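You operate a simulated robot arm through the tools that you are given. There is no shell and no other tool.

You run a simulated two-armed robot. Do the job below in one go: nothing can be reset, and whatever is moved stays where it is left.

TASK
Pick up the felt carton with one hand, pass it to the other hand and put it on the shelf on the cradle post. Set down upright: felt carton.

The check looks at the end state, three seconds after you hand in, the way a careful person would. Anything else that was tipped, shoved, dropped, spilled or broken makes it a failure.

THE ROBOT
Two 7-joint arms with two-finger parallel grippers on one trunk, on a base that moves. Base frame: it is fixed to the floor where the robot stands at the start and does not move with it; the origin is under the middle of the robot, x ahead of it, y to its left, z up. Readings come in mm, degrees, newtons and seconds.
The left shoulder is at the start at [71, 156, 1030], the right one opposite. Each reaches about 1231 mm from its shoulder. Places, roughly: felt carton [1500, 1750, 1250]; shelf on the cradle post (42x21 cm) [4420, 1000, 820]. Payload 3.91 kg a hand.
Tool frame (each hand has its own): the origin (TCP) lies between the finger pads and is the grasp point; the fingertips stand 30 mm ahead of it; z points along the fingers, y is the line along which they close. Largest opening 110 mm; finger width 20, thickness 10; the body of the gripper, 48 by 112 mm, starts 55 mm behind the TCP.
Orientation is told as [roll, pitch, yaw] about the base's x, y, z axes, in that order, counted from this pose: with the fingers straight down and closing along the base's y, the tool's x points along the base's -x, its y along +y and its z along -z.

THE INTERFACE
- The arms move only by the tool arm_command. It takes "left_targets", "right_targets" or both (then of equal length, played together; a hand with none holds still); each is a list of rows, each a list of 6 numbers: the shift along the tool's x, y, z in units of 50 mm (1.0 is 50 mm), then the turn, a rotation vector about the tool's x, y, z in units of 8 degrees (1.0 is 8 degrees). In form: [[x, y, z, wx, wy, wz], ...]. A call has 1 to 20 rows; each row shifts and turns the commanded pose from where the row before left it, along the tool's axes as they then stand. "left_fingers" and "right_fingers" are, for a hand that has rows, the gripper command, from -1 (shut) to 1 (fully open), values between in proportion, set as the call begins (left out, the last holds). A call with a number of a shift or a turn outside -1 to 1 is refused whole. Each row takes 0.2 s and may step no farther than 50 mm and 8.6 degrees from the row before; otherwise, or with a gripper value out of range, the whole call is refused. A pose out of reach is approached as far as the arm can. The call stops where the force on the tool passes 40 N (or 10 N more than at its start, if that is more) or the arm is blocked; 0.2 s more then pass. The fingers move at their own pace (about 108 mm/s each) and stop on an object; they squeeze with about 31 N. The grip force told is the motor's: it shows also when the fingers shut on nothing. Time passes only in rows, and 0.2 s behind the last, so rows that do not move let the fingers close. It gives the time, the measured TCP pose, the force on the tool (base axes), the opening and the grip force at its end, in the units of the frame above (readings bear some noise), with the torque about the TCP (base axes, N m) and any sound that the robot's microphone picked up.
- Cameras (640 x 400 px; columns grow to the right, rows downward): "scene" is now at [143.2, -0, 1298.8]; the picture's right is [-0.02, -1.00, 0.00], its down [-0.16, 0.00, -0.99] and it looks along [0.99, -0.02, -0.16] (base axes); focal length 266 px, centre (320, 200). "left" rides on the left gripper at [72, -17, -103] in its tool frame; the picture's right is [0.23, 0.97, 0.00], its down [-0.76, 0.18, -0.62] and it looks along [-0.61, 0.14, 0.78] (tool axes); focal length 222 px, centre (320, 200). "right" rides on the right gripper at [72, 17, -103] in its tool frame; the picture's right is [-0.23, 0.97, 0.00], its down [-0.76, -0.18, -0.62] and it looks along [-0.61, -0.14, 0.78] (tool axes); focal length 222 px, centre (320, 200). There is no depth. A picture from a camera that has moved, and an enlarged one, comes with that camera's place and axes in the base frame and with its lens.
- capture(camera): a new picture of that camera. No time passes.
- slide_trunk(by): slides the trunk up (or, below 0, down) by that many mm; the arms and the scene camera ride with it, the base frame stays. It gives what a move gives, with no picture.
- drive_base(legs): drives the robot by 1 to 6 legs, each [ahead, left, turn to the left] in mm, mm and degrees, along the robot's own axes; the way and the turn of a leg run together, so that a leg with both is an arc; at most 1500 mm and 180 degrees a leg. The arms and the cameras ride along, it lands a little off, and it stops where it bumps. It gives what a move gives.
- pan_tilt(pan, tilt): turns the head with the scene camera to pan (to the left, within 86 degrees either way) and tilt (down, from -29 to 69), counted from straight ahead of the robot. It gives what a move gives.
- zoom(camera, box): a new picture of the part [left, top, right, bottom] of that camera's present view, enlarged. No time passes.
- job_done(): hands the job in; it is judged then, once.

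Places have to be worked out from the pictures, the camera data and where the tool is seen. Open the grippers and draw the arms clear of the work before you hand the job in, unless the task says otherwise.

The tools are called after "Request:" by a JSON object that holds its "name" and its "arguments". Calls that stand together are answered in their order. arm_command: Moves the arms, as the interface text tells. Its arguments: {"type":"object","properties":{"left_targets":{"type":"array"},"left_fingers":{"type":"number"},"right_targets":{"type":"array"},"right_fingers":{"type":"number"}},"required":[]} The other tools are called the same way: slide_trunk (by) moves the trunk up or down; drive_base (legs) drives the base; pan_tilt (pan, tilt) turns the head that bears the scene camera; capture (camera) takes a picture; zoom (camera, box) takes an enlarged picture of a part of a camera's view; job_done () hands the job in.

At the start:

```text
time_s: 0.0
left_tcp_pos: [777.4, 364.1, 1234.8]
left_orientation: [0.0, 0.0, -0.1]
left_force: [-0.3, 0.7, 0.0]
left_moment: [0.01, 0.02, 0.01]
left_grip_width: 109.8
left_finger_force: 0.0
right_tcp_pos: [700.3, -237.1, 1212.3]
right_orientation: [0.1, 0.0, -0.1]
right_force: [0.3, 0.0, -0.6]
right_moment: [0.03, -0.01, -0.01]
right_grip_width: 110.0
right_finger_force: 0.0
trunk travel left (down, up): [-475.0, 465.0]
robot x, y, heading: [-3.3, 1.7, 0.3]
head pan, tilt (commanded): [-0.9, 9.1]
```

scene: 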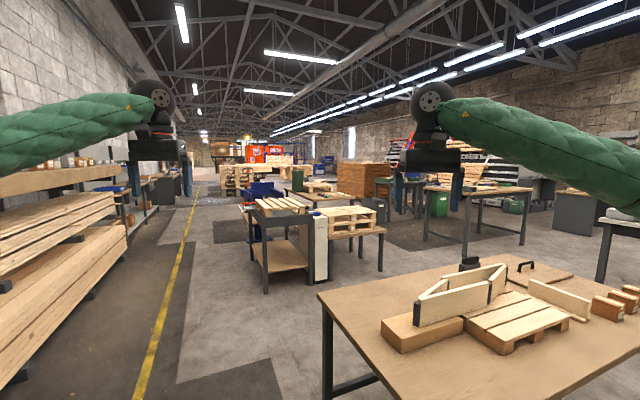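
right: 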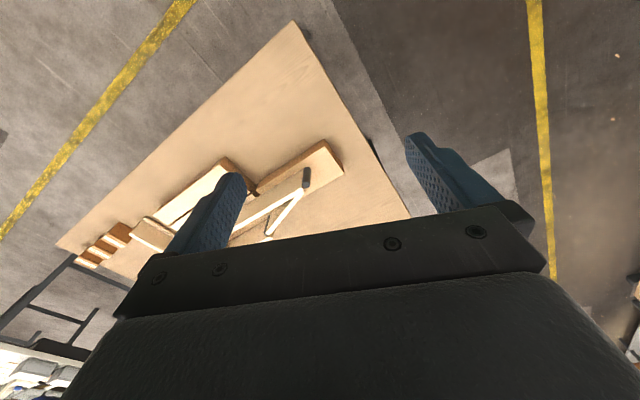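
left: 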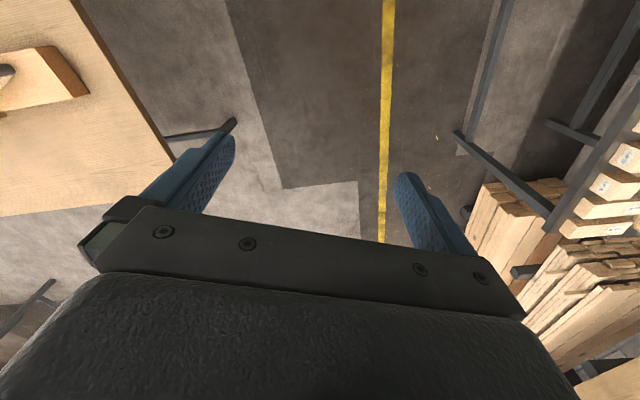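

The carton should be ahead-left at about [1500, 1750, 1250], hidden by the left arm in this view. I turn the head to the left to look for it.

Request:
{"name": "pan_tilt", "arguments": {"pan": 50, "tilt": 5}}

Request:
{"name": "capture", "arguments": {"camera": "scene"}}

```text
time_s: 1.2
left_tcp_pos: [778.4, 364.0, 1235.3]
left_orientation: [0.1, 0.0, 0.0]
left_force: [0.2, -0.9, -0.3]
left_moment: [0.0, -0.03, 0.01]
left_grip_width: 110.0
left_finger_force: 0.0
right_tcp_pos: [699.9, -237.1, 1212.4]
right_orientation: [0.0, 0.0, -0.1]
right_force: [-0.2, 1.2, 0.4]
right_moment: [0.02, 0.05, 0.0]
right_grip_width: 109.9
right_finger_force: 0.2
trunk travel left (down, up): [-475.0, 465.0]
robot x, y, heading: [1.0, -3.1, -0.0]
head pan, tilt (commanded): [50.0, 5.0]
```

```text
taken
camera scene: at [109.5, 71.7, 1305.4], right [0.77, -0.64, 0.0], down [-0.06, -0.07, -1.0], along [0.64, 0.76, -0.09], focal length 266 px, centre (320, 200)
```

scene: 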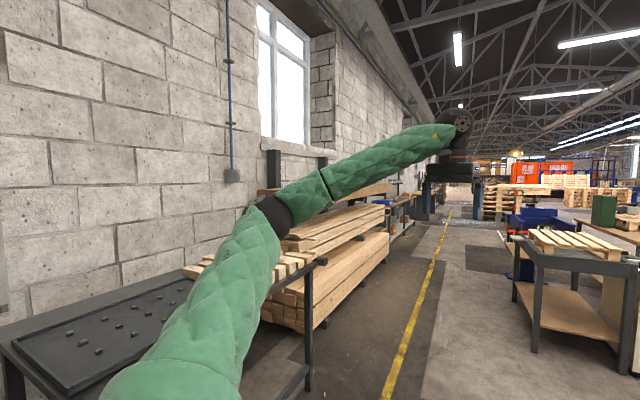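

The carton should appear near pixel (320, 182), just behind the left forearm. I zoom in there.

Request:
{"name": "zoom", "arguments": {"camera": "scene", "box": [220, 120, 420, 245]}}

```text
3.20 times, centred on (320, 182) of scene
camera zoom: at [109.5, 71.7, 1305.4], right [0.77, -0.64, 0.0], down [-0.06, -0.07, -1.0], along [0.64, 0.76, -0.09], focal length 851 px, centre (320, 256)
```

zoom: 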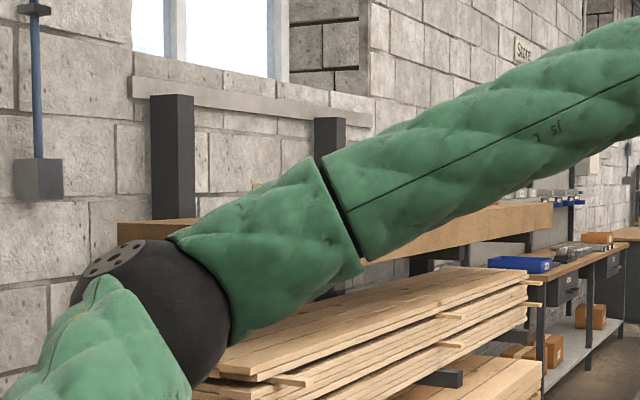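

The left forearm still covers the carton's direction. I raise the trunk 300 mm so that the carton drops below the arm in the picture.

Request:
{"name": "slide_trunk", "arguments": {"by": 300}}

Request:
{"name": "capture", "arguments": {"camera": "scene"}}

Request:
{"name": "zoom", "arguments": {"camera": "scene", "box": [220, 150, 420, 275]}}

```text
time_s: 4.2
left_tcp_pos: [778.6, 364.8, 1535.2]
left_orientation: [0.0, 0.0, 0.0]
left_force: [-0.2, 0.6, -0.4]
left_moment: [0.0, 0.0, 0.01]
left_grip_width: 110.0
left_finger_force: 0.1
right_tcp_pos: [700.6, -237.5, 1512.4]
right_orientation: [0.0, 0.0, 0.0]
right_force: [-0.1, -0.2, 0.7]
right_moment: [0.02, 0.04, 0.0]
right_grip_width: 110.0
right_finger_force: 0.0
trunk travel left (down, up): [-775.0, 165.0]
robot x, y, heading: [-0.6, -0.3, -0.2]
head pan, tilt (commanded): [50.0, 5.0]
```

```text
taken
camera scene: at [109.7, 71.8, 1605.3], right [0.77, -0.64, 0.0], down [-0.06, -0.07, -1.0], along [0.64, 0.76, -0.09], focal length 266 px, centre (320, 200)
```

scene: 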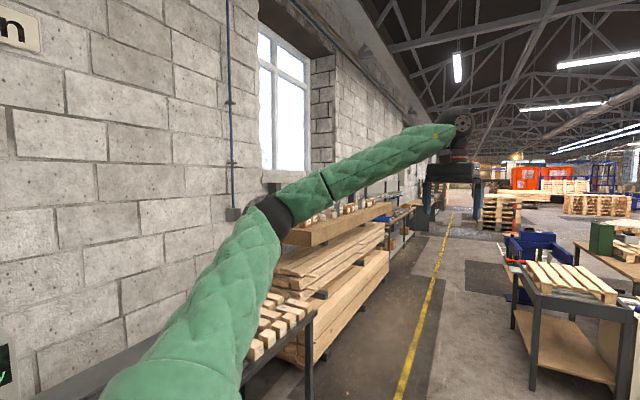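

```text
3.20 times, centred on (320, 212) of scene
camera zoom: at [109.7, 71.8, 1605.3], right [0.77, -0.64, 0.0], down [-0.06, -0.07, -1.0], along [0.64, 0.76, -0.09], focal length 851 px, centre (320, 160)
```

zoom: 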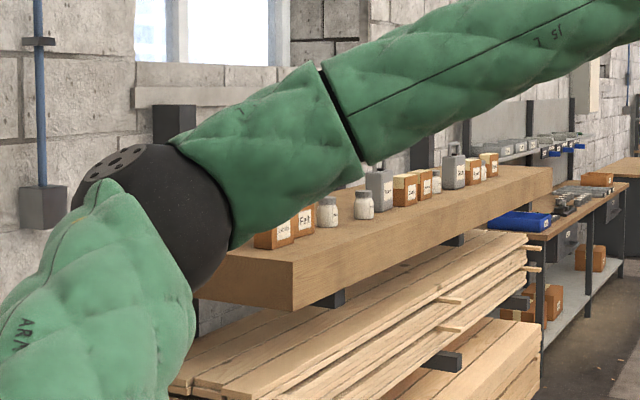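

A row of labelled cartons, jars and tins stands on the top beam of the rack. I zoom closer to read the labels.

Request:
{"name": "zoom", "arguments": {"camera": "scene", "box": [295, 190, 345, 230]}}

Request:
{"name": "zoom", "arguments": {"camera": "scene", "box": [330, 190, 380, 220]}}

```text
10.00 times, centred on (320, 210) of scene
camera zoom: at [109.7, 71.8, 1605.3], right [0.77, -0.64, 0.0], down [-0.06, -0.07, -1.0], along [0.64, 0.76, -0.09], focal length 2659 px, centre (320, 100)
```

zoom: 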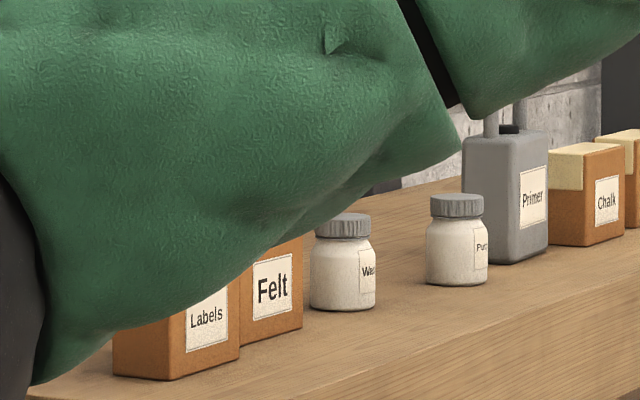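

```text
12.80 times, centred on (355, 205) of scene
camera zoom: at [109.7, 71.8, 1605.3], right [0.77, -0.64, 0.0], down [-0.06, -0.07, -1.0], along [0.64, 0.76, -0.09], focal length 3403 px, centre (-128, 136)
```

zoom: 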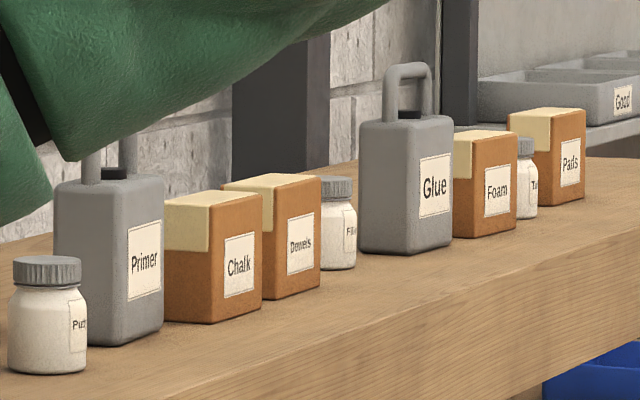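

The "Felt" carton is second from the near end, between the "Labels" carton and the "Wax" jar, near [1475, 1758, 1250] on a beam top at z≈1200. Before moving I look toward the destination at [4420, 1000, 820].

Request:
{"name": "pan_tilt", "arguments": {"pan": 12, "tilt": 12}}

Request:
{"name": "capture", "arguments": {"camera": "scene"}}

Request:
{"name": "zoom", "arguments": {"camera": "scene", "box": [260, 130, 420, 230]}}

```text
time_s: 5.2
left_tcp_pos: [777.2, 365.1, 1534.6]
left_orientation: [0.1, 0.0, 0.0]
left_force: [-0.2, 0.1, -0.4]
left_moment: [0.03, 0.0, -0.03]
left_grip_width: 110.2
left_finger_force: 0.1
right_tcp_pos: [699.8, -237.9, 1512.6]
right_orientation: [0.0, 0.0, -0.1]
right_force: [-0.3, 0.2, 0.1]
right_moment: [0.01, 0.04, -0.04]
right_grip_width: 110.0
right_finger_force: 0.1
trunk travel left (down, up): [-775.0, 165.0]
robot x, y, heading: [1.9, -1.0, -0.1]
head pan, tilt (commanded): [12.0, 12.0]
```

```text
taken
camera scene: at [141.7, 20.9, 1594.1], right [0.21, -0.98, 0.0], down [-0.2, -0.04, -0.98], along [0.96, 0.2, -0.21], focal length 266 px, centre (320, 200)
```

scene: 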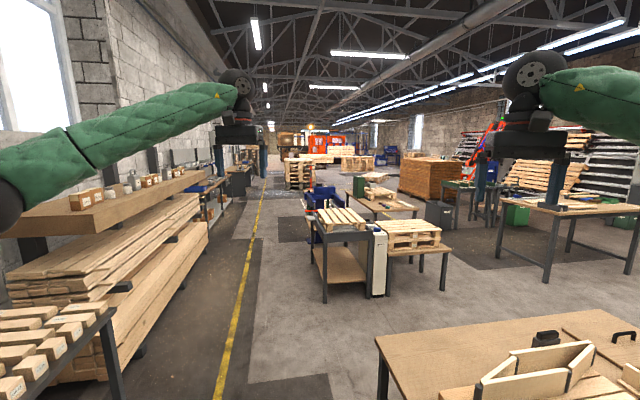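

```text
4.00 times, centred on (340, 180) of scene
camera zoom: at [141.7, 20.9, 1594.1], right [0.21, -0.98, 0.0], down [-0.2, -0.04, -0.98], along [0.96, 0.2, -0.21], focal length 1063 px, centre (240, 280)
```

zoom: 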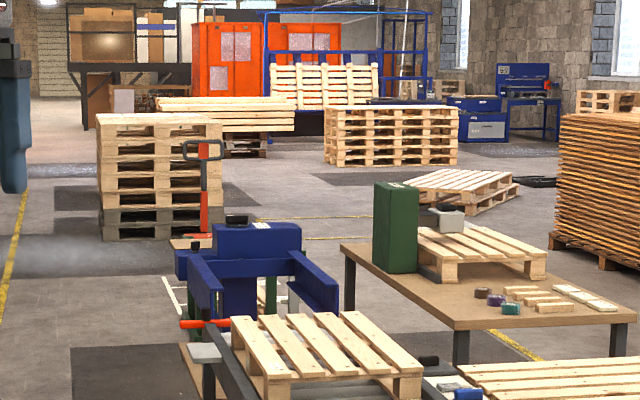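

The predicted place of the shelf falls on the blue structure near pixel (316, 192). I zoom on it.

Request:
{"name": "zoom", "arguments": {"camera": "scene", "box": [296, 175, 352, 225]}}

Request:
{"name": "zoom", "arguments": {"camera": "scene", "box": [60, 160, 220, 260]}}

```text
8.00 times, centred on (324, 200) of scene
camera zoom: at [141.7, 20.9, 1594.1], right [0.21, -0.98, 0.0], down [-0.2, -0.04, -0.98], along [0.96, 0.2, -0.21], focal length 2127 px, centre (288, 200)
```

zoom: 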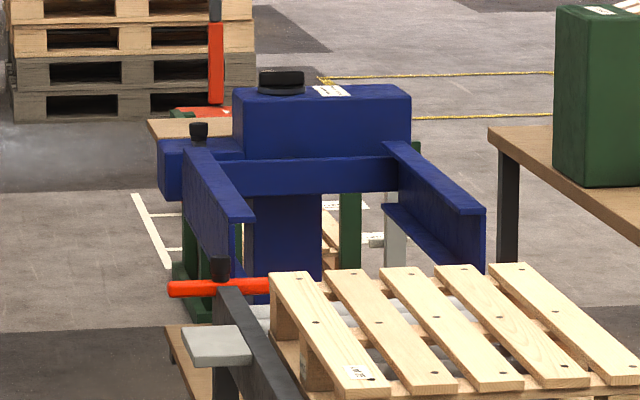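

```text
4.00 times, centred on (140, 210) of scene
camera zoom: at [141.7, 20.9, 1594.1], right [0.21, -0.98, 0.0], down [-0.2, -0.04, -0.98], along [0.96, 0.2, -0.21], focal length 1063 px, centre (1040, 160)
```

zoom: 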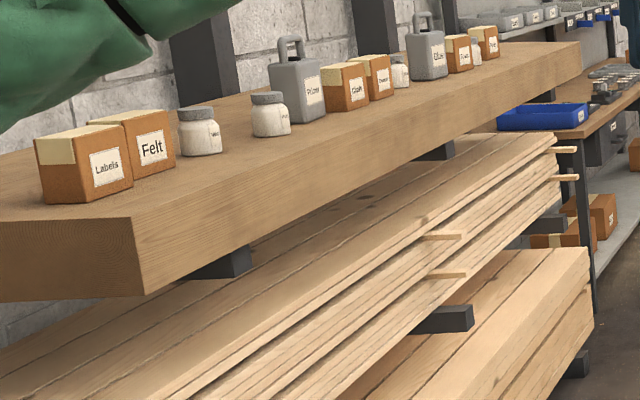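

The shelf appears as a small wooden board behind the blue machine, and the Felt carton stands close beside the Labels carton. I first draw both hands back toward the body so they sweep less while driving.

Request:
{"name": "arm_command", "arguments": {"left_targets": [[1, 0, 0, 0, 0, 0], [1, 0, 0, 0, 0, 0], [1, 0, 0, 0, 0, 0], [1, 0, 0, 0, 0, 0], [0.5, 0, 0, 0, 0, 0]], "right_targets": [[1, 0, 0, 0, 0, 0], [1, 0, 0, 0, 0, 0], [1, 0, 0, 0, 0, 0], [0, 0, 0, 0, 0, 0], [0, 0, 0, 0, 0, 0]]}}

Request:
{"name": "drive_base", "arguments": {"legs": [[900, 400, 20]]}}

Request:
{"name": "pan_tilt", "arguments": {"pan": 60, "tilt": 20}}

Request:
{"name": "capture", "arguments": {"camera": "scene"}}

```text
time_s: 6.4
left_tcp_pos: [553.9, 363.5, 1536.7]
left_orientation: [0.0, 0.0, 0.1]
left_force: [-0.7, -0.3, -0.6]
left_moment: [0.02, -0.02, 0.03]
left_grip_width: 110.1
left_finger_force: 0.0
right_tcp_pos: [548.5, -238.7, 1512.6]
right_orientation: [0.1, 0.0, -0.1]
right_force: [-0.6, -0.3, -0.4]
right_moment: [-0.01, 0.03, -0.03]
right_grip_width: 110.0
right_finger_force: 0.0
trunk travel left (down, up): [-775.0, 165.0]
robot x, y, heading: [-2.6, -1.0, -0.1]
head pan, tilt (commanded): [12.0, 12.0]
```

```text
time_s: 11.6
left_tcp_pos: [1219.5, 1070.9, 1537.3]
left_orientation: [-0.1, 0.0, 19.4]
left_force: [-0.8, -0.1, 0.2]
left_moment: [-0.03, 0.02, 0.0]
left_grip_width: 109.9
left_finger_force: 0.0
right_tcp_pos: [1412.9, 502.8, 1514.0]
right_orientation: [0.0, 0.0, 19.4]
right_force: [0.6, 0.8, -0.9]
right_moment: [-0.02, 0.01, 0.01]
right_grip_width: 109.7
right_finger_force: 0.1
trunk travel left (down, up): [-775.0, 165.0]
robot x, y, heading: [815.6, 542.8, 19.4]
head pan, tilt (commanded): [12.0, 12.0]
```

```text
time_s: 12.7
left_tcp_pos: [1217.8, 1070.5, 1536.5]
left_orientation: [0.1, 0.0, 19.4]
left_force: [-0.1, 0.5, 0.4]
left_moment: [0.01, 0.0, -0.01]
left_grip_width: 110.1
left_finger_force: 0.0
right_tcp_pos: [1414.6, 501.4, 1512.5]
right_orientation: [0.0, 0.0, 19.3]
right_force: [0.6, 0.1, 0.5]
right_moment: [-0.03, 0.03, -0.03]
right_grip_width: 110.1
right_finger_force: 0.0
trunk travel left (down, up): [-775.0, 165.0]
robot x, y, heading: [815.3, 543.7, 19.5]
head pan, tilt (commanded): [60.0, 20.0]
```

```text
taken
camera scene: at [882.4, 654.2, 1581.1], right [0.98, -0.18, 0.0], down [-0.06, -0.34, -0.94], along [0.17, 0.92, -0.34], focal length 266 px, centre (320, 200)
```

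scene: 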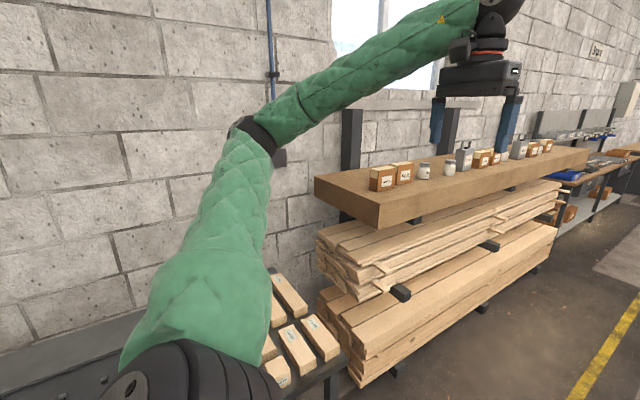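

Now the row is in clear view. I zoom to measure the carton and its neighbours.

Request:
{"name": "zoom", "arguments": {"camera": "scene", "box": [310, 140, 470, 240]}}

Request:
{"name": "zoom", "arguments": {"camera": "scene", "box": [360, 150, 440, 200]}}

```text
4.00 times, centred on (390, 190) of scene
camera zoom: at [882.4, 654.2, 1581.1], right [0.98, -0.18, 0.0], down [-0.06, -0.34, -0.94], along [0.17, 0.92, -0.34], focal length 1063 px, centre (40, 240)
```

zoom: 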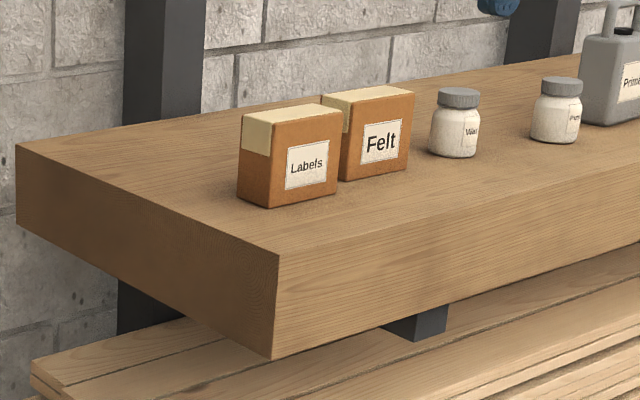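

```text
8.00 times, centred on (400, 175) of scene
camera zoom: at [882.4, 654.2, 1581.1], right [0.98, -0.18, 0.0], down [-0.06, -0.34, -0.94], along [0.17, 0.92, -0.34], focal length 2127 px, centre (-320, 400)
```

zoom: 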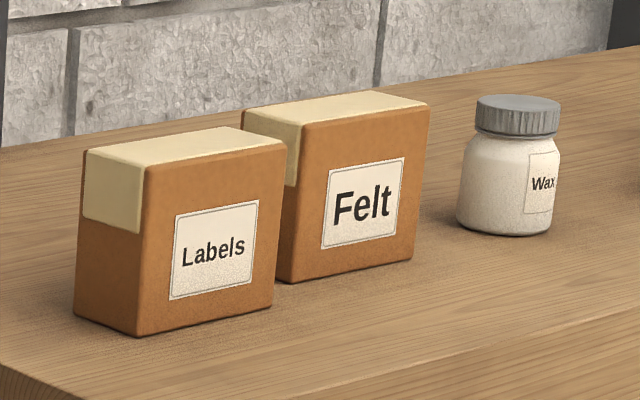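

The Felt carton measures about 105 wide × 55 deep × 98 mm high, with its centre near [1516, 1854, 1252]. It is aligned with the beam (21°), and its neighbours stand about 40 mm and 80 mm away. I drive to about (1860, 1236) and turn to face the rack.

Request:
{"name": "drive_base", "arguments": {"legs": [[1216, 304, 0]]}}

Request:
{"name": "capture", "arguments": {"camera": "scene"}}

```text
time_s: 19.0
left_tcp_pos: [2252.3, 1763.9, 1536.3]
left_orientation: [0.0, -0.1, 19.5]
left_force: [-0.1, -0.6, -0.1]
left_moment: [0.0, 0.01, -0.01]
left_grip_width: 110.0
left_finger_force: 0.1
right_tcp_pos: [2449.6, 1194.5, 1513.7]
right_orientation: [0.1, 0.0, 19.5]
right_force: [0.1, 0.5, -0.5]
right_moment: [0.0, 0.02, 0.01]
right_grip_width: 109.9
right_finger_force: 0.1
trunk travel left (down, up): [-775.0, 165.0]
robot x, y, heading: [1853.1, 1235.6, 19.4]
head pan, tilt (commanded): [60.0, 20.0]
```

```text
taken
camera scene: at [1916.9, 1345.7, 1581.1], right [0.98, -0.18, 0.0], down [-0.06, -0.34, -0.94], along [0.17, 0.92, -0.34], focal length 266 px, centre (320, 200)
```

scene: 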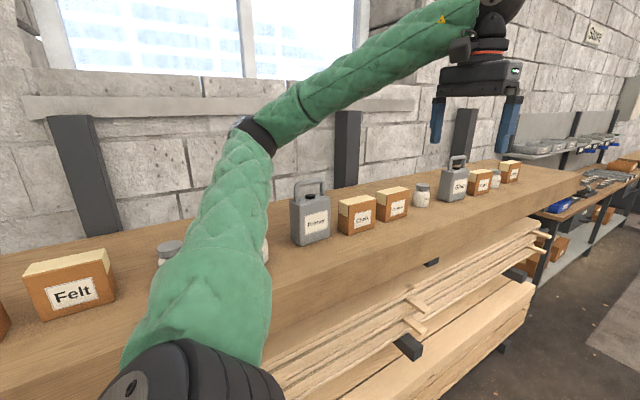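

The carton is visible at the left. I zoom on it for a second, closer measurement before turning.

Request:
{"name": "zoom", "arguments": {"camera": "scene", "box": [0, 230, 160, 330]}}

```text
4.00 times, centred on (80, 280) of scene
camera zoom: at [1916.9, 1345.7, 1581.1], right [0.98, -0.18, 0.0], down [-0.06, -0.34, -0.94], along [0.17, 0.92, -0.34], focal length 1063 px, centre (1280, -120)
```

zoom: 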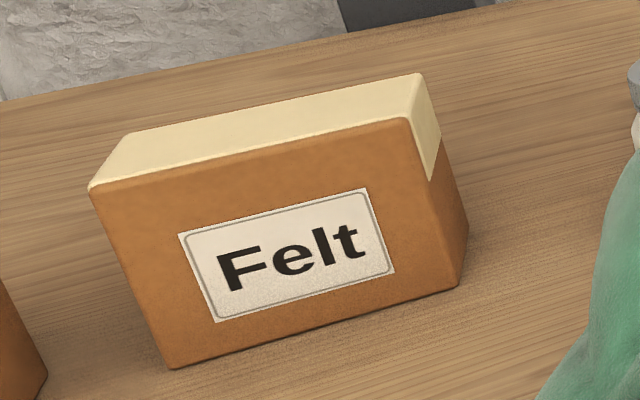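

Triangulating gives a carton centre of about [1524, 1863, 1249], top at z≈1298, yaw ≈ 20°. I turn 91° left to face the rack; the hands at z≈1510+ pass above the items.

Request:
{"name": "drive_base", "arguments": {"legs": [[0, 0, 91]]}}

Request:
{"name": "pan_tilt", "arguments": {"pan": 5, "tilt": 30}}

Request:
{"name": "capture", "arguments": {"camera": "scene"}}

Request:
{"name": "capture", "arguments": {"camera": "left"}}

```text
time_s: 23.3
left_tcp_pos: [1313.3, 1619.9, 1537.3]
left_orientation: [0.0, 0.0, 111.3]
left_force: [0.4, 0.8, -0.5]
left_moment: [0.01, -0.01, 0.0]
left_grip_width: 110.1
left_finger_force: 0.2
right_tcp_pos: [1875.8, 1833.2, 1512.9]
right_orientation: [0.0, 0.0, 111.1]
right_force: [0.9, 0.2, -0.4]
right_moment: [-0.02, -0.02, 0.0]
right_grip_width: 109.8
right_finger_force: 0.0
trunk travel left (down, up): [-775.0, 165.0]
robot x, y, heading: [1850.1, 1238.4, 111.3]
head pan, tilt (commanded): [60.0, 20.0]
```

```text
time_s: 24.5
left_tcp_pos: [1312.3, 1619.4, 1535.5]
left_orientation: [0.0, 0.0, 111.1]
left_force: [0.4, 0.2, 1.0]
left_moment: [-0.02, -0.02, 0.0]
left_grip_width: 110.1
left_finger_force: 0.0
right_tcp_pos: [1875.1, 1832.6, 1512.3]
right_orientation: [0.0, 0.0, 111.2]
right_force: [-0.1, 0.0, -0.2]
right_moment: [0.0, 0.01, 0.01]
right_grip_width: 110.2
right_finger_force: 0.2
trunk travel left (down, up): [-775.0, 165.0]
robot x, y, heading: [1852.4, 1235.4, 111.5]
head pan, tilt (commanded): [5.0, 30.0]
```

```text
taken
camera scene: at [1793.7, 1365.4, 1565.0], right [0.9, 0.44, 0.0], down [0.22, -0.45, -0.87], along [-0.38, 0.78, -0.5], focal length 266 px, centre (320, 200)
```

scene: 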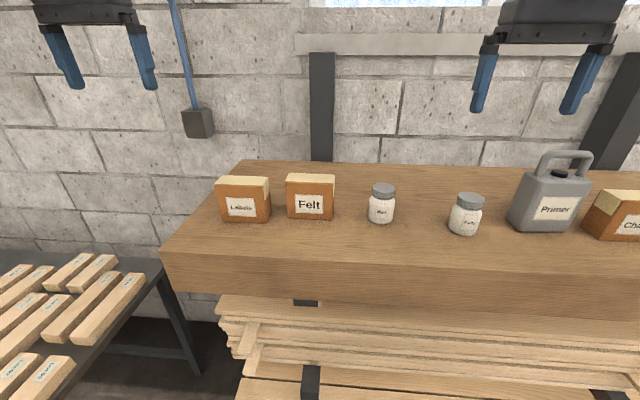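

```text
taken
camera left: at [1356.2, 1559.0, 1640.2], right [-0.83, -0.56, 0.0], down [-0.44, 0.65, 0.62], along [-0.35, 0.51, -0.78], focal length 222 px, centre (320, 200)
```

left: 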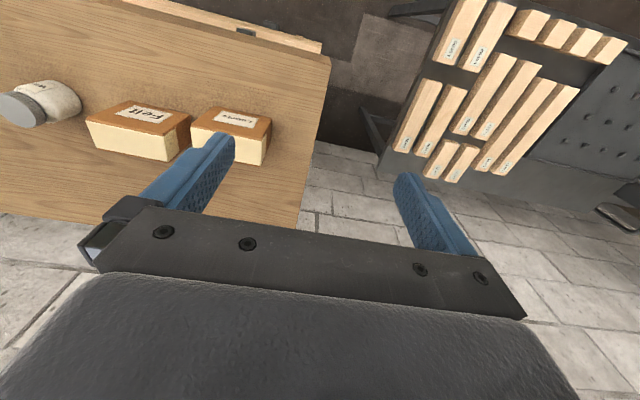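

The robot faces the rack at (1852, 1236), heading ≈111.3°, so the carton is about 703 mm ahead and 78 mm to the left. I bring the left hand above it at z≈1535 and turn it 90° about its axis so that the fingers close across the carton's 52 mm depth.

Request:
{"name": "arm_command", "arguments": {"left_targets": [[-0.43, -0.743, 0, 0, 0, 0], [-0.43, -0.743, 0, 0, 0, 0], [-0.43, -0.743, 0, 0, 0, 0], [-0.43, -0.743, 0, 0, 0, 0], [-0.43, -0.743, 0, 0, 0, 0], [-0.43, -0.743, 0, 0, 0, 0], [-0.43, -0.743, 0, 0, 0, 0], [0, 0, 0, 0, 0, 1], [0, 0, 0, 0, 0, 1], [0, 0, 0, 0, 0, 1], [0, 0, 0, 0, 0, 1], [0, 0, 0, 0, 0, 1], [0, 0, 0, 0, 0, 1], [0, 0, 0, 0, 0, 1], [0, 0, 0, 0, 0, 1], [0, 0, 0, 0, 0, 1], [0, 0, 0, 0, 0, 1], [0, 0, 0, 0, 0, 1], [0, 0, 0, 0, 0, 0.25]], "left_fingers": 1}}

Request:
{"name": "capture", "arguments": {"camera": "left"}}

Request:
{"name": "capture", "arguments": {"camera": "scene"}}

```text
time_s: 28.5
left_tcp_pos: [1649.4, 1725.5, 1486.2]
left_orientation: [-0.1, -0.1, 21.6]
left_force: [-0.9, 0.0, 0.4]
left_moment: [0.03, 0.0, 0.0]
left_grip_width: 110.1
left_finger_force: 0.2
left hand out of reach, approached as far as the arm can: row 15, 16, 17, 18, 19
right_tcp_pos: [1876.9, 1833.6, 1511.4]
right_orientation: [0.0, 0.0, 111.2]
right_force: [0.3, -0.1, 0.3]
right_moment: [0.0, 0.04, 0.03]
right_grip_width: 110.0
right_finger_force: 0.0
trunk travel left (down, up): [-775.0, 165.0]
robot x, y, heading: [1854.0, 1238.3, 111.4]
head pan, tilt (commanded): [5.0, 30.0]
```

```text
taken
camera left: at [1589.0, 1684.1, 1589.5], right [-0.57, 0.82, 0.0], down [0.64, 0.45, 0.62], along [0.51, 0.35, -0.78], focal length 222 px, centre (320, 200)
```

left: 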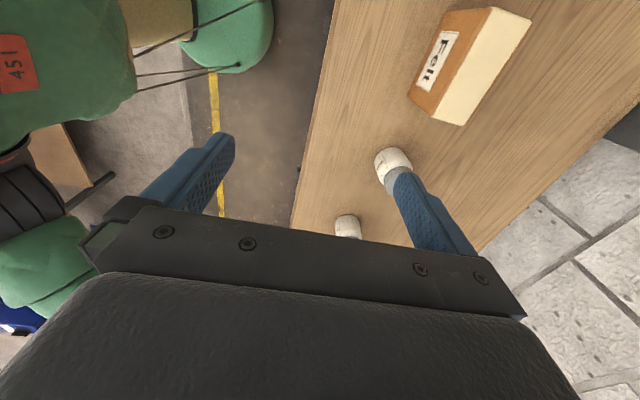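

```text
taken
camera scene: at [1794.0, 1365.6, 1565.0], right [0.9, 0.44, 0.0], down [0.22, -0.45, -0.87], along [-0.38, 0.78, -0.5], focal length 266 px, centre (320, 200)
```

scene: 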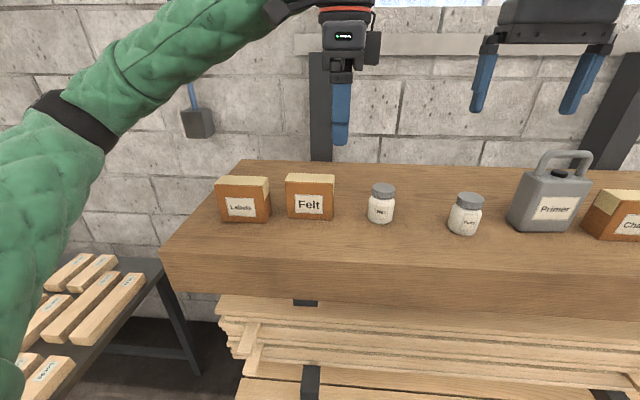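

Turning that way ran into a joint limit: the hand kept its angle but drifted to about 528 ahead, 12 left. I turn it back 90° and look where the commanded pose stands; then I'll turn the opposite way.

Request:
{"name": "arm_command", "arguments": {"left_targets": [[0, 0, 0, 0, 0, -1], [0, 0, 0, 0, 0, -1], [0, 0, 0, 0, 0, -1], [0, 0, 0, 0, 0, -1], [0, 0, 0, 0, 0, -1], [0, 0, 0, 0, 0, -1], [0, 0, 0, 0, 0, -1], [0, 0, 0, 0, 0, -1], [0, 0, 0, 0, 0, -1], [0, 0, 0, 0, 0, -1], [0, 0, 0, 0, 0, -1], [0, 0, 0, 0, 0, -0.25]]}}

```text
time_s: 31.1
left_tcp_pos: [1648.4, 1727.0, 1487.2]
left_orientation: [0.0, 0.2, 111.2]
left_force: [0.1, 0.4, 0.0]
left_moment: [-0.01, 0.01, 0.01]
left_grip_width: 109.9
left_finger_force: 0.0
right_tcp_pos: [1874.4, 1832.9, 1513.1]
right_orientation: [0.0, 0.1, 111.2]
right_force: [0.3, 0.4, 0.1]
right_moment: [0.04, 0.04, 0.04]
right_grip_width: 110.0
right_finger_force: 0.0
trunk travel left (down, up): [-775.0, 165.0]
robot x, y, heading: [1855.7, 1233.9, 111.2]
head pan, tilt (commanded): [5.0, 30.0]
```

The commanded pose follows the reached one. I shift the hand 140 mm left and 45 mm up again, then turn −90° about its axis.

Request:
{"name": "arm_command", "arguments": {"left_targets": [[0, 0.93, -0.3, 0, 0, 0], [0, 0.93, -0.3, 0, 0, 0], [0, 0.93, -0.3, 0, 0, 0], [0, 0, 0, 0, 0, -1], [0, 0, 0, 0, 0, -1], [0, 0, 0, 0, 0, -1], [0, 0, 0, 0, 0, -1], [0, 0, 0, 0, 0, -1], [0, 0, 0, 0, 0, -1], [0, 0, 0, 0, 0, -1], [0, 0, 0, 0, 0, -1], [0, 0, 0, 0, 0, -1], [0, 0, 0, 0, 0, -1], [0, 0, 0, 0, 0, -1], [0, 0, 0, 0, 0, -0.25]]}}

Request:
{"name": "capture", "arguments": {"camera": "left"}}

Request:
{"name": "capture", "arguments": {"camera": "scene"}}

```text
time_s: 34.3
left_tcp_pos: [1519.1, 1676.3, 1531.2]
left_orientation: [0.0, 0.0, -158.6]
left_force: [0.1, 0.0, -0.3]
left_moment: [0.04, -0.05, -0.01]
left_grip_width: 110.0
left_finger_force: 0.0
right_tcp_pos: [1875.6, 1833.1, 1512.0]
right_orientation: [0.0, 0.0, 111.3]
right_force: [0.2, 0.9, 0.6]
right_moment: [0.03, -0.01, -0.03]
right_grip_width: 110.0
right_finger_force: 0.0
trunk travel left (down, up): [-775.0, 165.0]
robot x, y, heading: [1850.5, 1233.3, 111.6]
head pan, tilt (commanded): [5.0, 30.0]
```

```text
taken
camera left: at [1581.5, 1718.3, 1634.7], right [0.57, -0.82, 0.0], down [-0.65, -0.44, 0.62], along [-0.51, -0.35, -0.78], focal length 222 px, centre (320, 200)
```

left: 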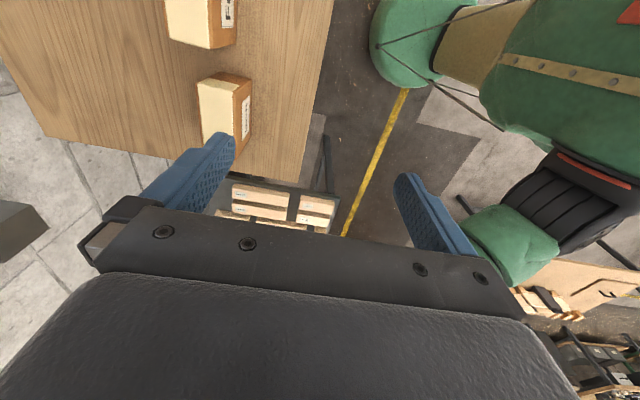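

```text
taken
camera scene: at [1793.9, 1365.7, 1565.0], right [0.9, 0.44, 0.0], down [0.22, -0.45, -0.87], along [-0.38, 0.78, -0.5], focal length 266 px, centre (320, 200)
```

scene: 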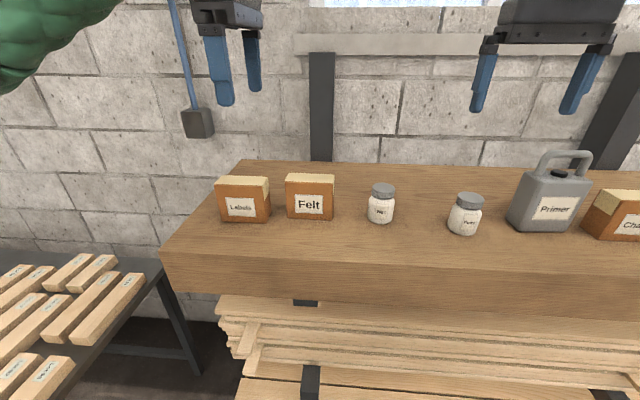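

The −90° turn works: the hand is vertical with fingers closing along the robot's forward axis. Now I lean it 25° (wrist toward the left) to leave room for the right hand later, and move above the carton's left half at z≈1400.

Request:
{"name": "arm_command", "arguments": {"left_targets": [[0, 0, 0, 0, 1, 0], [0, 0, 0, 0, 1, 0], [0, 0, 0, 0, 1, 0], [0, 0, 0, 0, 0.125, 0], [-0.048, -0.688, 0.556, 0, 0, 0], [-0.048, -0.688, 0.556, 0, 0, 0], [-0.048, -0.688, 0.556, 0, 0, 0], [-0.048, -0.688, 0.556, 0, 0, 0], [-0.048, -0.688, 0.556, 0, 0, 0]]}}

Request:
{"name": "capture", "arguments": {"camera": "left"}}

Request:
{"name": "capture", "arguments": {"camera": "scene"}}

```text
time_s: 36.3
left_tcp_pos: [1500.2, 1855.4, 1398.9]
left_orientation: [0.0, 25.0, -158.7]
left_force: [0.7, 0.5, 0.4]
left_moment: [-0.01, -0.04, 0.01]
left_grip_width: 110.1
left_finger_force: 0.0
right_tcp_pos: [1875.8, 1834.6, 1512.8]
right_orientation: [0.0, 0.1, 111.3]
right_force: [0.2, 0.0, 0.7]
right_moment: [-0.03, -0.04, -0.01]
right_grip_width: 110.3
right_finger_force: 0.1
trunk travel left (down, up): [-775.0, 165.0]
robot x, y, heading: [1854.5, 1236.2, 111.2]
head pan, tilt (commanded): [5.0, 30.0]
```

```text
taken
camera left: at [1516.1, 1878.3, 1524.3], right [0.55, -0.83, 0.1], down [-0.82, -0.51, 0.24], along [-0.15, -0.21, -0.97], focal length 222 px, centre (320, 200)
```

left: 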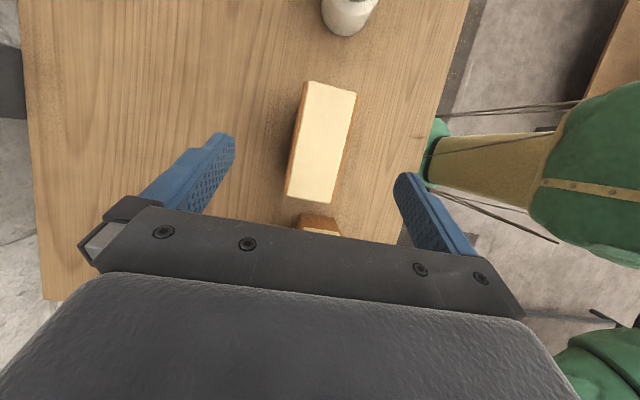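

```text
taken
camera scene: at [1793.6, 1367.1, 1564.9], right [0.9, 0.44, 0.0], down [0.22, -0.45, -0.87], along [-0.38, 0.78, -0.5], focal length 266 px, centre (320, 200)
```

scene: 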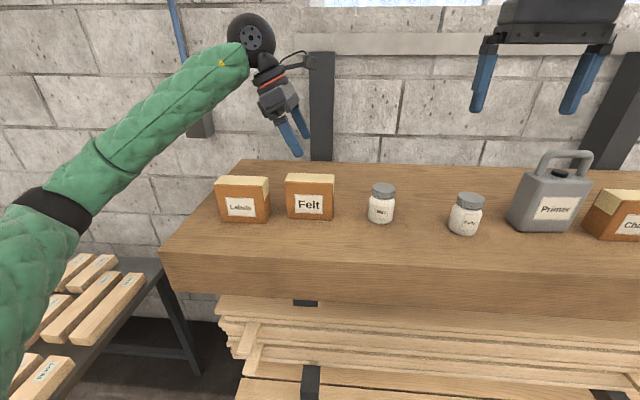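

The carton lies between the open fingers in the hand camera. I zoom to refine its position and yaw before going down.

Request:
{"name": "zoom", "arguments": {"camera": "left", "box": [240, 50, 400, 250]}}

Request:
{"name": "zoom", "arguments": {"camera": "scene", "box": [200, 100, 360, 240]}}

```text
2.00 times, centred on (320, 150) of left
camera zoom: at [1516.1, 1878.3, 1524.3], right [0.55, -0.83, 0.1], down [-0.82, -0.51, 0.24], along [-0.15, -0.21, -0.97], focal length 444 px, centre (320, 300)
```

zoom: 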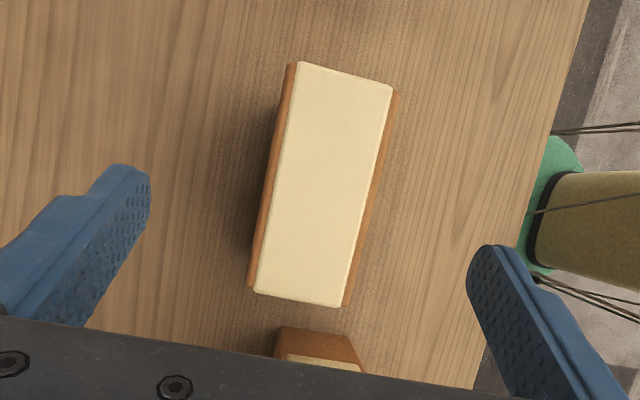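

```text
2.86 times, centred on (280, 170) of scene
camera zoom: at [1793.6, 1367.1, 1564.9], right [0.9, 0.44, 0.0], down [0.22, -0.45, -0.87], along [-0.38, 0.78, -0.5], focal length 760 px, centre (434, 286)
```

zoom: 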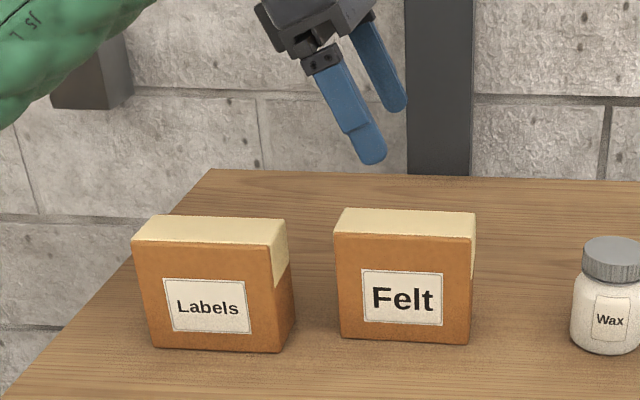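

Carton centre refined to [1524.6, 1860], 108×53×98 mm, yaw 21.1° — matching the hand. I lower the left hand 125 mm straight down (with a 4 mm centring shift) so the pads straddle the upper half of the carton.

Request:
{"name": "arm_command", "arguments": {"left_targets": [[-0.264, 0.02, 0.5665, 0, 0, 0], [-0.264, 0.02, 0.5665, 0, 0, 0], [-0.264, 0.02, 0.5665, 0, 0, 0], [-0.264, 0.02, 0.5665, 0, 0, 0], [0, 0, 0, 0, 0, 0]], "left_fingers": 1}}

Request:
{"name": "capture", "arguments": {"camera": "left"}}

Request:
{"name": "zoom", "arguments": {"camera": "scene", "box": [200, 100, 360, 240]}}

```text
time_s: 37.5
left_tcp_pos: [1504.1, 1850.1, 1275.2]
left_orientation: [0.0, 24.9, -158.7]
left_force: [0.2, -0.6, 0.3]
left_moment: [-0.01, 0.01, 0.01]
left_grip_width: 110.3
left_finger_force: 0.1
right_tcp_pos: [1875.8, 1834.6, 1512.0]
right_orientation: [0.0, -0.1, 111.2]
right_force: [-0.7, 0.9, 0.5]
right_moment: [0.0, 0.01, 0.04]
right_grip_width: 110.0
right_finger_force: 0.1
trunk travel left (down, up): [-775.0, 165.0]
robot x, y, heading: [1850.0, 1235.0, 111.2]
head pan, tilt (commanded): [5.0, 30.0]
```

```text
taken
camera left: at [1519.1, 1873.7, 1400.3], right [0.54, -0.83, 0.1], down [-0.82, -0.51, 0.24], along [-0.15, -0.21, -0.97], focal length 222 px, centre (320, 200)
```

left: 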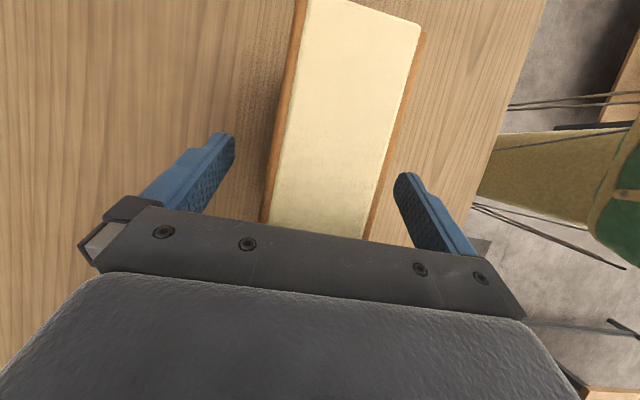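

```text
2.86 times, centred on (280, 170) of scene
camera zoom: at [1794.4, 1365.6, 1565.0], right [0.9, 0.44, 0.0], down [0.22, -0.45, -0.87], along [-0.38, 0.78, -0.5], focal length 760 px, centre (434, 286)
```

zoom: 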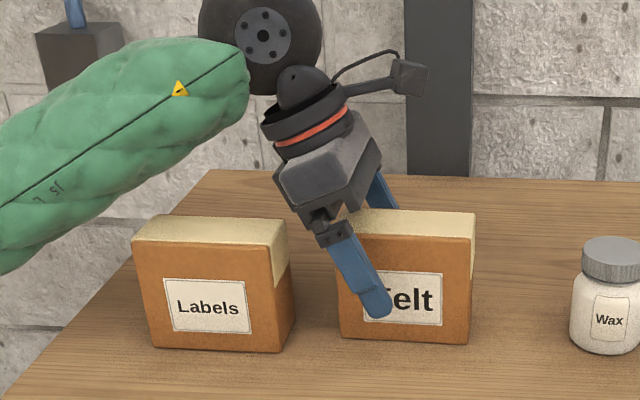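

The fingers straddle the carton cleanly, clear of Labels. I close the left fingers.

Request:
{"name": "arm_command", "arguments": {"left_targets": [[0, 0, 0, 0, 0, 0], [0, 0, 0, 0, 0, 0], [0, 0, 0, 0, 0, 0], [0, 0, 0, 0, 0, 0], [0, 0, 0, 0, 0, 0]], "left_fingers": -1}}

Request:
{"name": "zoom", "arguments": {"camera": "scene", "box": [200, 100, 360, 240]}}

```text
time_s: 38.7
left_tcp_pos: [1502.5, 1850.1, 1275.6]
left_orientation: [0.0, 24.9, -158.8]
left_force: [-0.1, 0.2, 0.1]
left_moment: [-0.04, 0.03, -0.04]
left_grip_width: 55.9
left_finger_force: 31.3
right_tcp_pos: [1875.8, 1833.7, 1512.8]
right_orientation: [0.0, 0.0, 111.2]
right_force: [0.1, 0.4, -0.1]
right_moment: [0.01, 0.01, 0.01]
right_grip_width: 109.9
right_finger_force: 0.1
trunk travel left (down, up): [-775.0, 165.0]
robot x, y, heading: [1851.5, 1234.8, 111.3]
head pan, tilt (commanded): [5.0, 30.0]
```

```text
2.86 times, centred on (280, 170) of scene
camera zoom: at [1793.8, 1365.8, 1565.0], right [0.9, 0.44, 0.0], down [0.22, -0.45, -0.87], along [-0.38, 0.78, -0.5], focal length 760 px, centre (434, 286)
```

zoom: 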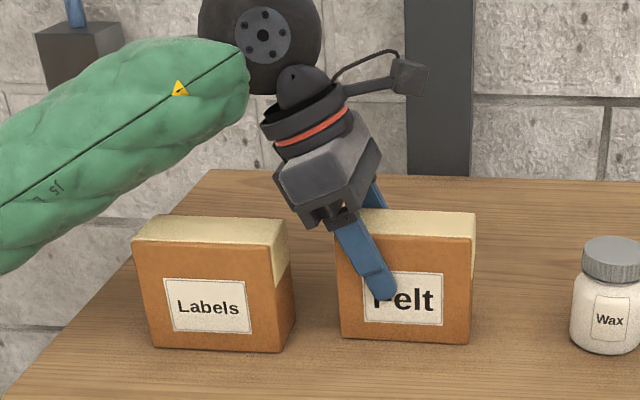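

Gripped at 55.9 mm width with 31 N. I lift straight up 90 mm slowly.

Request:
{"name": "arm_command", "arguments": {"left_targets": [[0.085, 0, -0.181, 0, 0, 0], [0.169, 0, -0.3625, 0, 0, 0], [0.2536, 0, -0.5438, 0, 0, 0], [0.2536, 0, -0.5438, 0, 0, 0], [0, 0, 0, 0, 0, 0]]}}

Request:
{"name": "capture", "arguments": {"camera": "scene"}}

Request:
{"name": "capture", "arguments": {"camera": "left"}}

```text
time_s: 39.9
left_tcp_pos: [1502.2, 1849.7, 1365.5]
left_orientation: [0.0, 25.0, -158.7]
left_force: [-0.2, 0.6, -1.5]
left_moment: [0.02, 0.05, -0.03]
left_grip_width: 56.2
left_finger_force: 31.1
right_tcp_pos: [1875.7, 1833.8, 1512.6]
right_orientation: [0.0, 0.0, 111.2]
right_force: [0.5, 0.2, -0.3]
right_moment: [0.04, -0.02, 0.0]
right_grip_width: 109.8
right_finger_force: 0.1
trunk travel left (down, up): [-775.0, 165.0]
robot x, y, heading: [1852.2, 1235.7, 111.5]
head pan, tilt (commanded): [5.0, 30.0]
```

```text
taken
camera scene: at [1793.3, 1366.0, 1564.9], right [0.9, 0.44, 0.0], down [0.22, -0.45, -0.87], along [-0.38, 0.78, -0.5], focal length 266 px, centre (320, 200)
```

scene: 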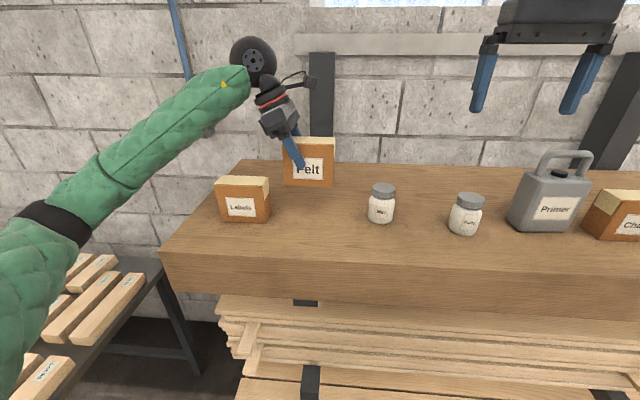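

```text
taken
camera left: at [1517.3, 1874.1, 1489.7], right [0.54, -0.83, 0.1], down [-0.82, -0.51, 0.24], along [-0.15, -0.21, -0.97], focal length 222 px, centre (320, 200)
```

left: 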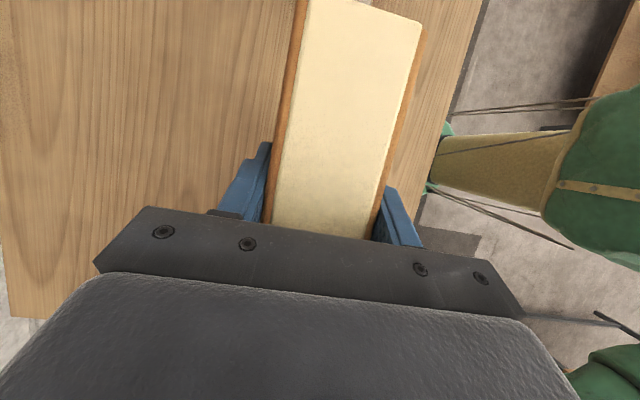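

The carton lifts cleanly (about 0.15 kg) and stays upright. I raise it another 90 mm and draw it back 170 mm toward the robot, then back the base off the rack.

Request:
{"name": "arm_command", "arguments": {"left_targets": [[0.38, 0, -0.816, 0, 0, 0], [0.38, 0, -0.816, 0, 0, 0], [0, 0.7, 0, 0, 0, 0], [0, 0.9, 0, 0, 0, 0], [0, 0.9, 0, 0, 0, 0], [0, 0.9, 0, 0, 0, 0], [0, 0, 0, 0, 0, 0]]}}

Request:
{"name": "drive_base", "arguments": {"legs": [[-350, 0, 0]]}}

Request:
{"name": "capture", "arguments": {"camera": "scene"}}

```text
time_s: 41.5
left_tcp_pos: [1564.4, 1691.8, 1454.5]
left_orientation: [0.1, 25.0, -158.7]
left_force: [0.1, 0.5, -3.6]
left_moment: [0.01, 0.04, 0.01]
left_grip_width: 55.8
left_finger_force: 31.3
right_tcp_pos: [1876.8, 1834.0, 1512.6]
right_orientation: [0.0, 0.2, 111.2]
right_force: [-0.1, -0.1, 0.5]
right_moment: [0.0, -0.02, 0.0]
right_grip_width: 110.0
right_finger_force: 0.0
trunk travel left (down, up): [-775.0, 165.0]
robot x, y, heading: [1854.7, 1236.6, 111.4]
head pan, tilt (commanded): [5.0, 30.0]
```

```text
time_s: 43.8
left_tcp_pos: [1693.1, 1364.7, 1455.2]
left_orientation: [0.0, 25.0, -159.1]
left_force: [0.2, -0.5, -2.3]
left_moment: [-0.01, 0.04, -0.02]
left_grip_width: 55.8
left_finger_force: 31.2
right_tcp_pos: [2003.1, 1507.1, 1512.1]
right_orientation: [0.1, -0.1, 111.0]
right_force: [0.2, 0.0, -0.4]
right_moment: [0.01, -0.02, -0.01]
right_grip_width: 110.0
right_finger_force: 0.1
trunk travel left (down, up): [-775.0, 165.0]
robot x, y, heading: [1983.8, 906.1, 111.1]
head pan, tilt (commanded): [5.0, 30.0]
```

```text
taken
camera scene: at [1921.1, 1038.5, 1564.9], right [0.9, 0.44, 0.0], down [0.22, -0.45, -0.87], along [-0.38, 0.78, -0.5], focal length 266 px, centre (320, 200)
```

scene: 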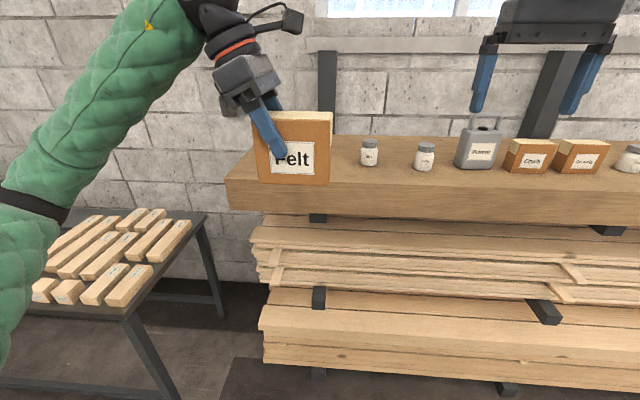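

The carton is held clear of the rack, centre about 533 ahead, 82 left, z≈1428. Next I turn the right hand +90° about its axis so its fingers also close along the robot's forward direction.

Request:
{"name": "arm_command", "arguments": {"right_targets": [[0, 0, 0, 0, 0, 1], [0, 0, 0, 0, 0, 1], [0, 0, 0, 0, 0, 1], [0, 0, 0, 0, 0, 1], [0, 0, 0, 0, 0, 1], [0, 0, 0, 0, 0, 1], [0, 0, 0, 0, 0, 1], [0, 0, 0, 0, 0, 1], [0, 0, 0, 0, 0, 1], [0, 0, 0, 0, 0, 1], [0, 0, 0, 0, 0, 1], [0, 0, 0, 0, 0, 0.25]], "right_fingers": 1}}

```text
time_s: 46.4
left_tcp_pos: [1692.8, 1364.5, 1454.8]
left_orientation: [0.0, 25.0, -159.0]
left_force: [0.7, 1.0, -3.2]
left_moment: [-0.06, 0.05, 0.0]
left_grip_width: 55.8
left_finger_force: 31.0
right_tcp_pos: [2004.9, 1507.3, 1511.7]
right_orientation: [0.0, 0.1, 20.9]
right_force: [0.0, -0.2, 0.1]
right_moment: [-0.01, -0.01, 0.02]
right_grip_width: 110.3
right_finger_force: 0.1
trunk travel left (down, up): [-775.0, 165.0]
robot x, y, heading: [1980.4, 907.1, 110.8]
head pan, tilt (commanded): [5.0, 30.0]
```

The right hand turned without trouble. Now I tilt it 65° so its fingers point left and slightly down.

Request:
{"name": "arm_command", "arguments": {"right_targets": [[0, 0, 0, 0, 1, 0], [0, 0, 0, 0, 1, 0], [0, 0, 0, 0, 1, 0], [0, 0, 0, 0, 1, 0], [0, 0, 0, 0, 1, 0], [0, 0, 0, 0, 1, 0], [0, 0, 0, 0, 1, 0], [0, 0, 0, 0, 1, 0], [0, 0, 0, 0, 0.125, 0]]}}

Request:
{"name": "capture", "arguments": {"camera": "scene"}}

Request:
{"name": "capture", "arguments": {"camera": "right"}}

```text
time_s: 48.4
left_tcp_pos: [1691.8, 1364.2, 1455.4]
left_orientation: [0.1, 25.0, -159.0]
left_force: [-0.1, -0.5, -2.6]
left_moment: [-0.04, 0.05, -0.04]
left_grip_width: 55.9
left_finger_force: 31.6
right_tcp_pos: [2004.5, 1506.0, 1512.0]
right_orientation: [-0.2, 65.1, 21.0]
right_force: [0.0, 0.1, 0.8]
right_moment: [-0.01, -0.02, -0.01]
right_grip_width: 110.0
right_finger_force: 0.0
trunk travel left (down, up): [-775.0, 165.0]
robot x, y, heading: [1978.0, 905.7, 111.0]
head pan, tilt (commanded): [5.0, 30.0]
```

```text
taken
camera scene: at [1920.7, 1038.3, 1565.0], right [0.9, 0.44, 0.0], down [0.22, -0.45, -0.87], along [-0.38, 0.78, -0.5], focal length 266 px, centre (320, 200)
```

scene: 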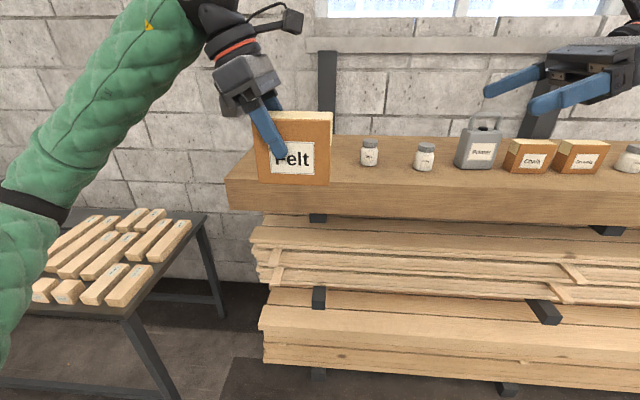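

```text
taken
camera right: at [2058.4, 1544.0, 1622.3], right [-0.26, 0.94, -0.21], down [0.89, 0.15, -0.43], along [-0.37, -0.29, -0.88], focal length 222 px, centre (320, 200)
```

right: 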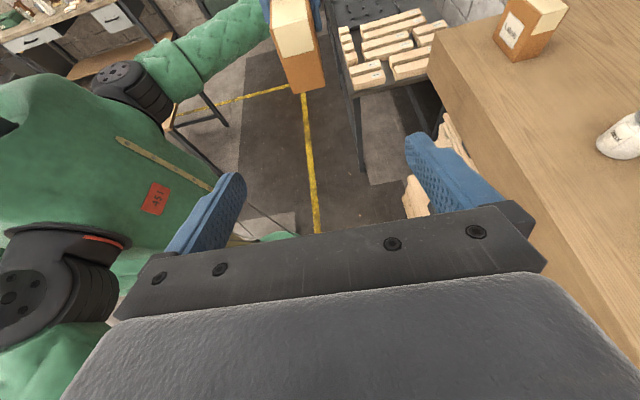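

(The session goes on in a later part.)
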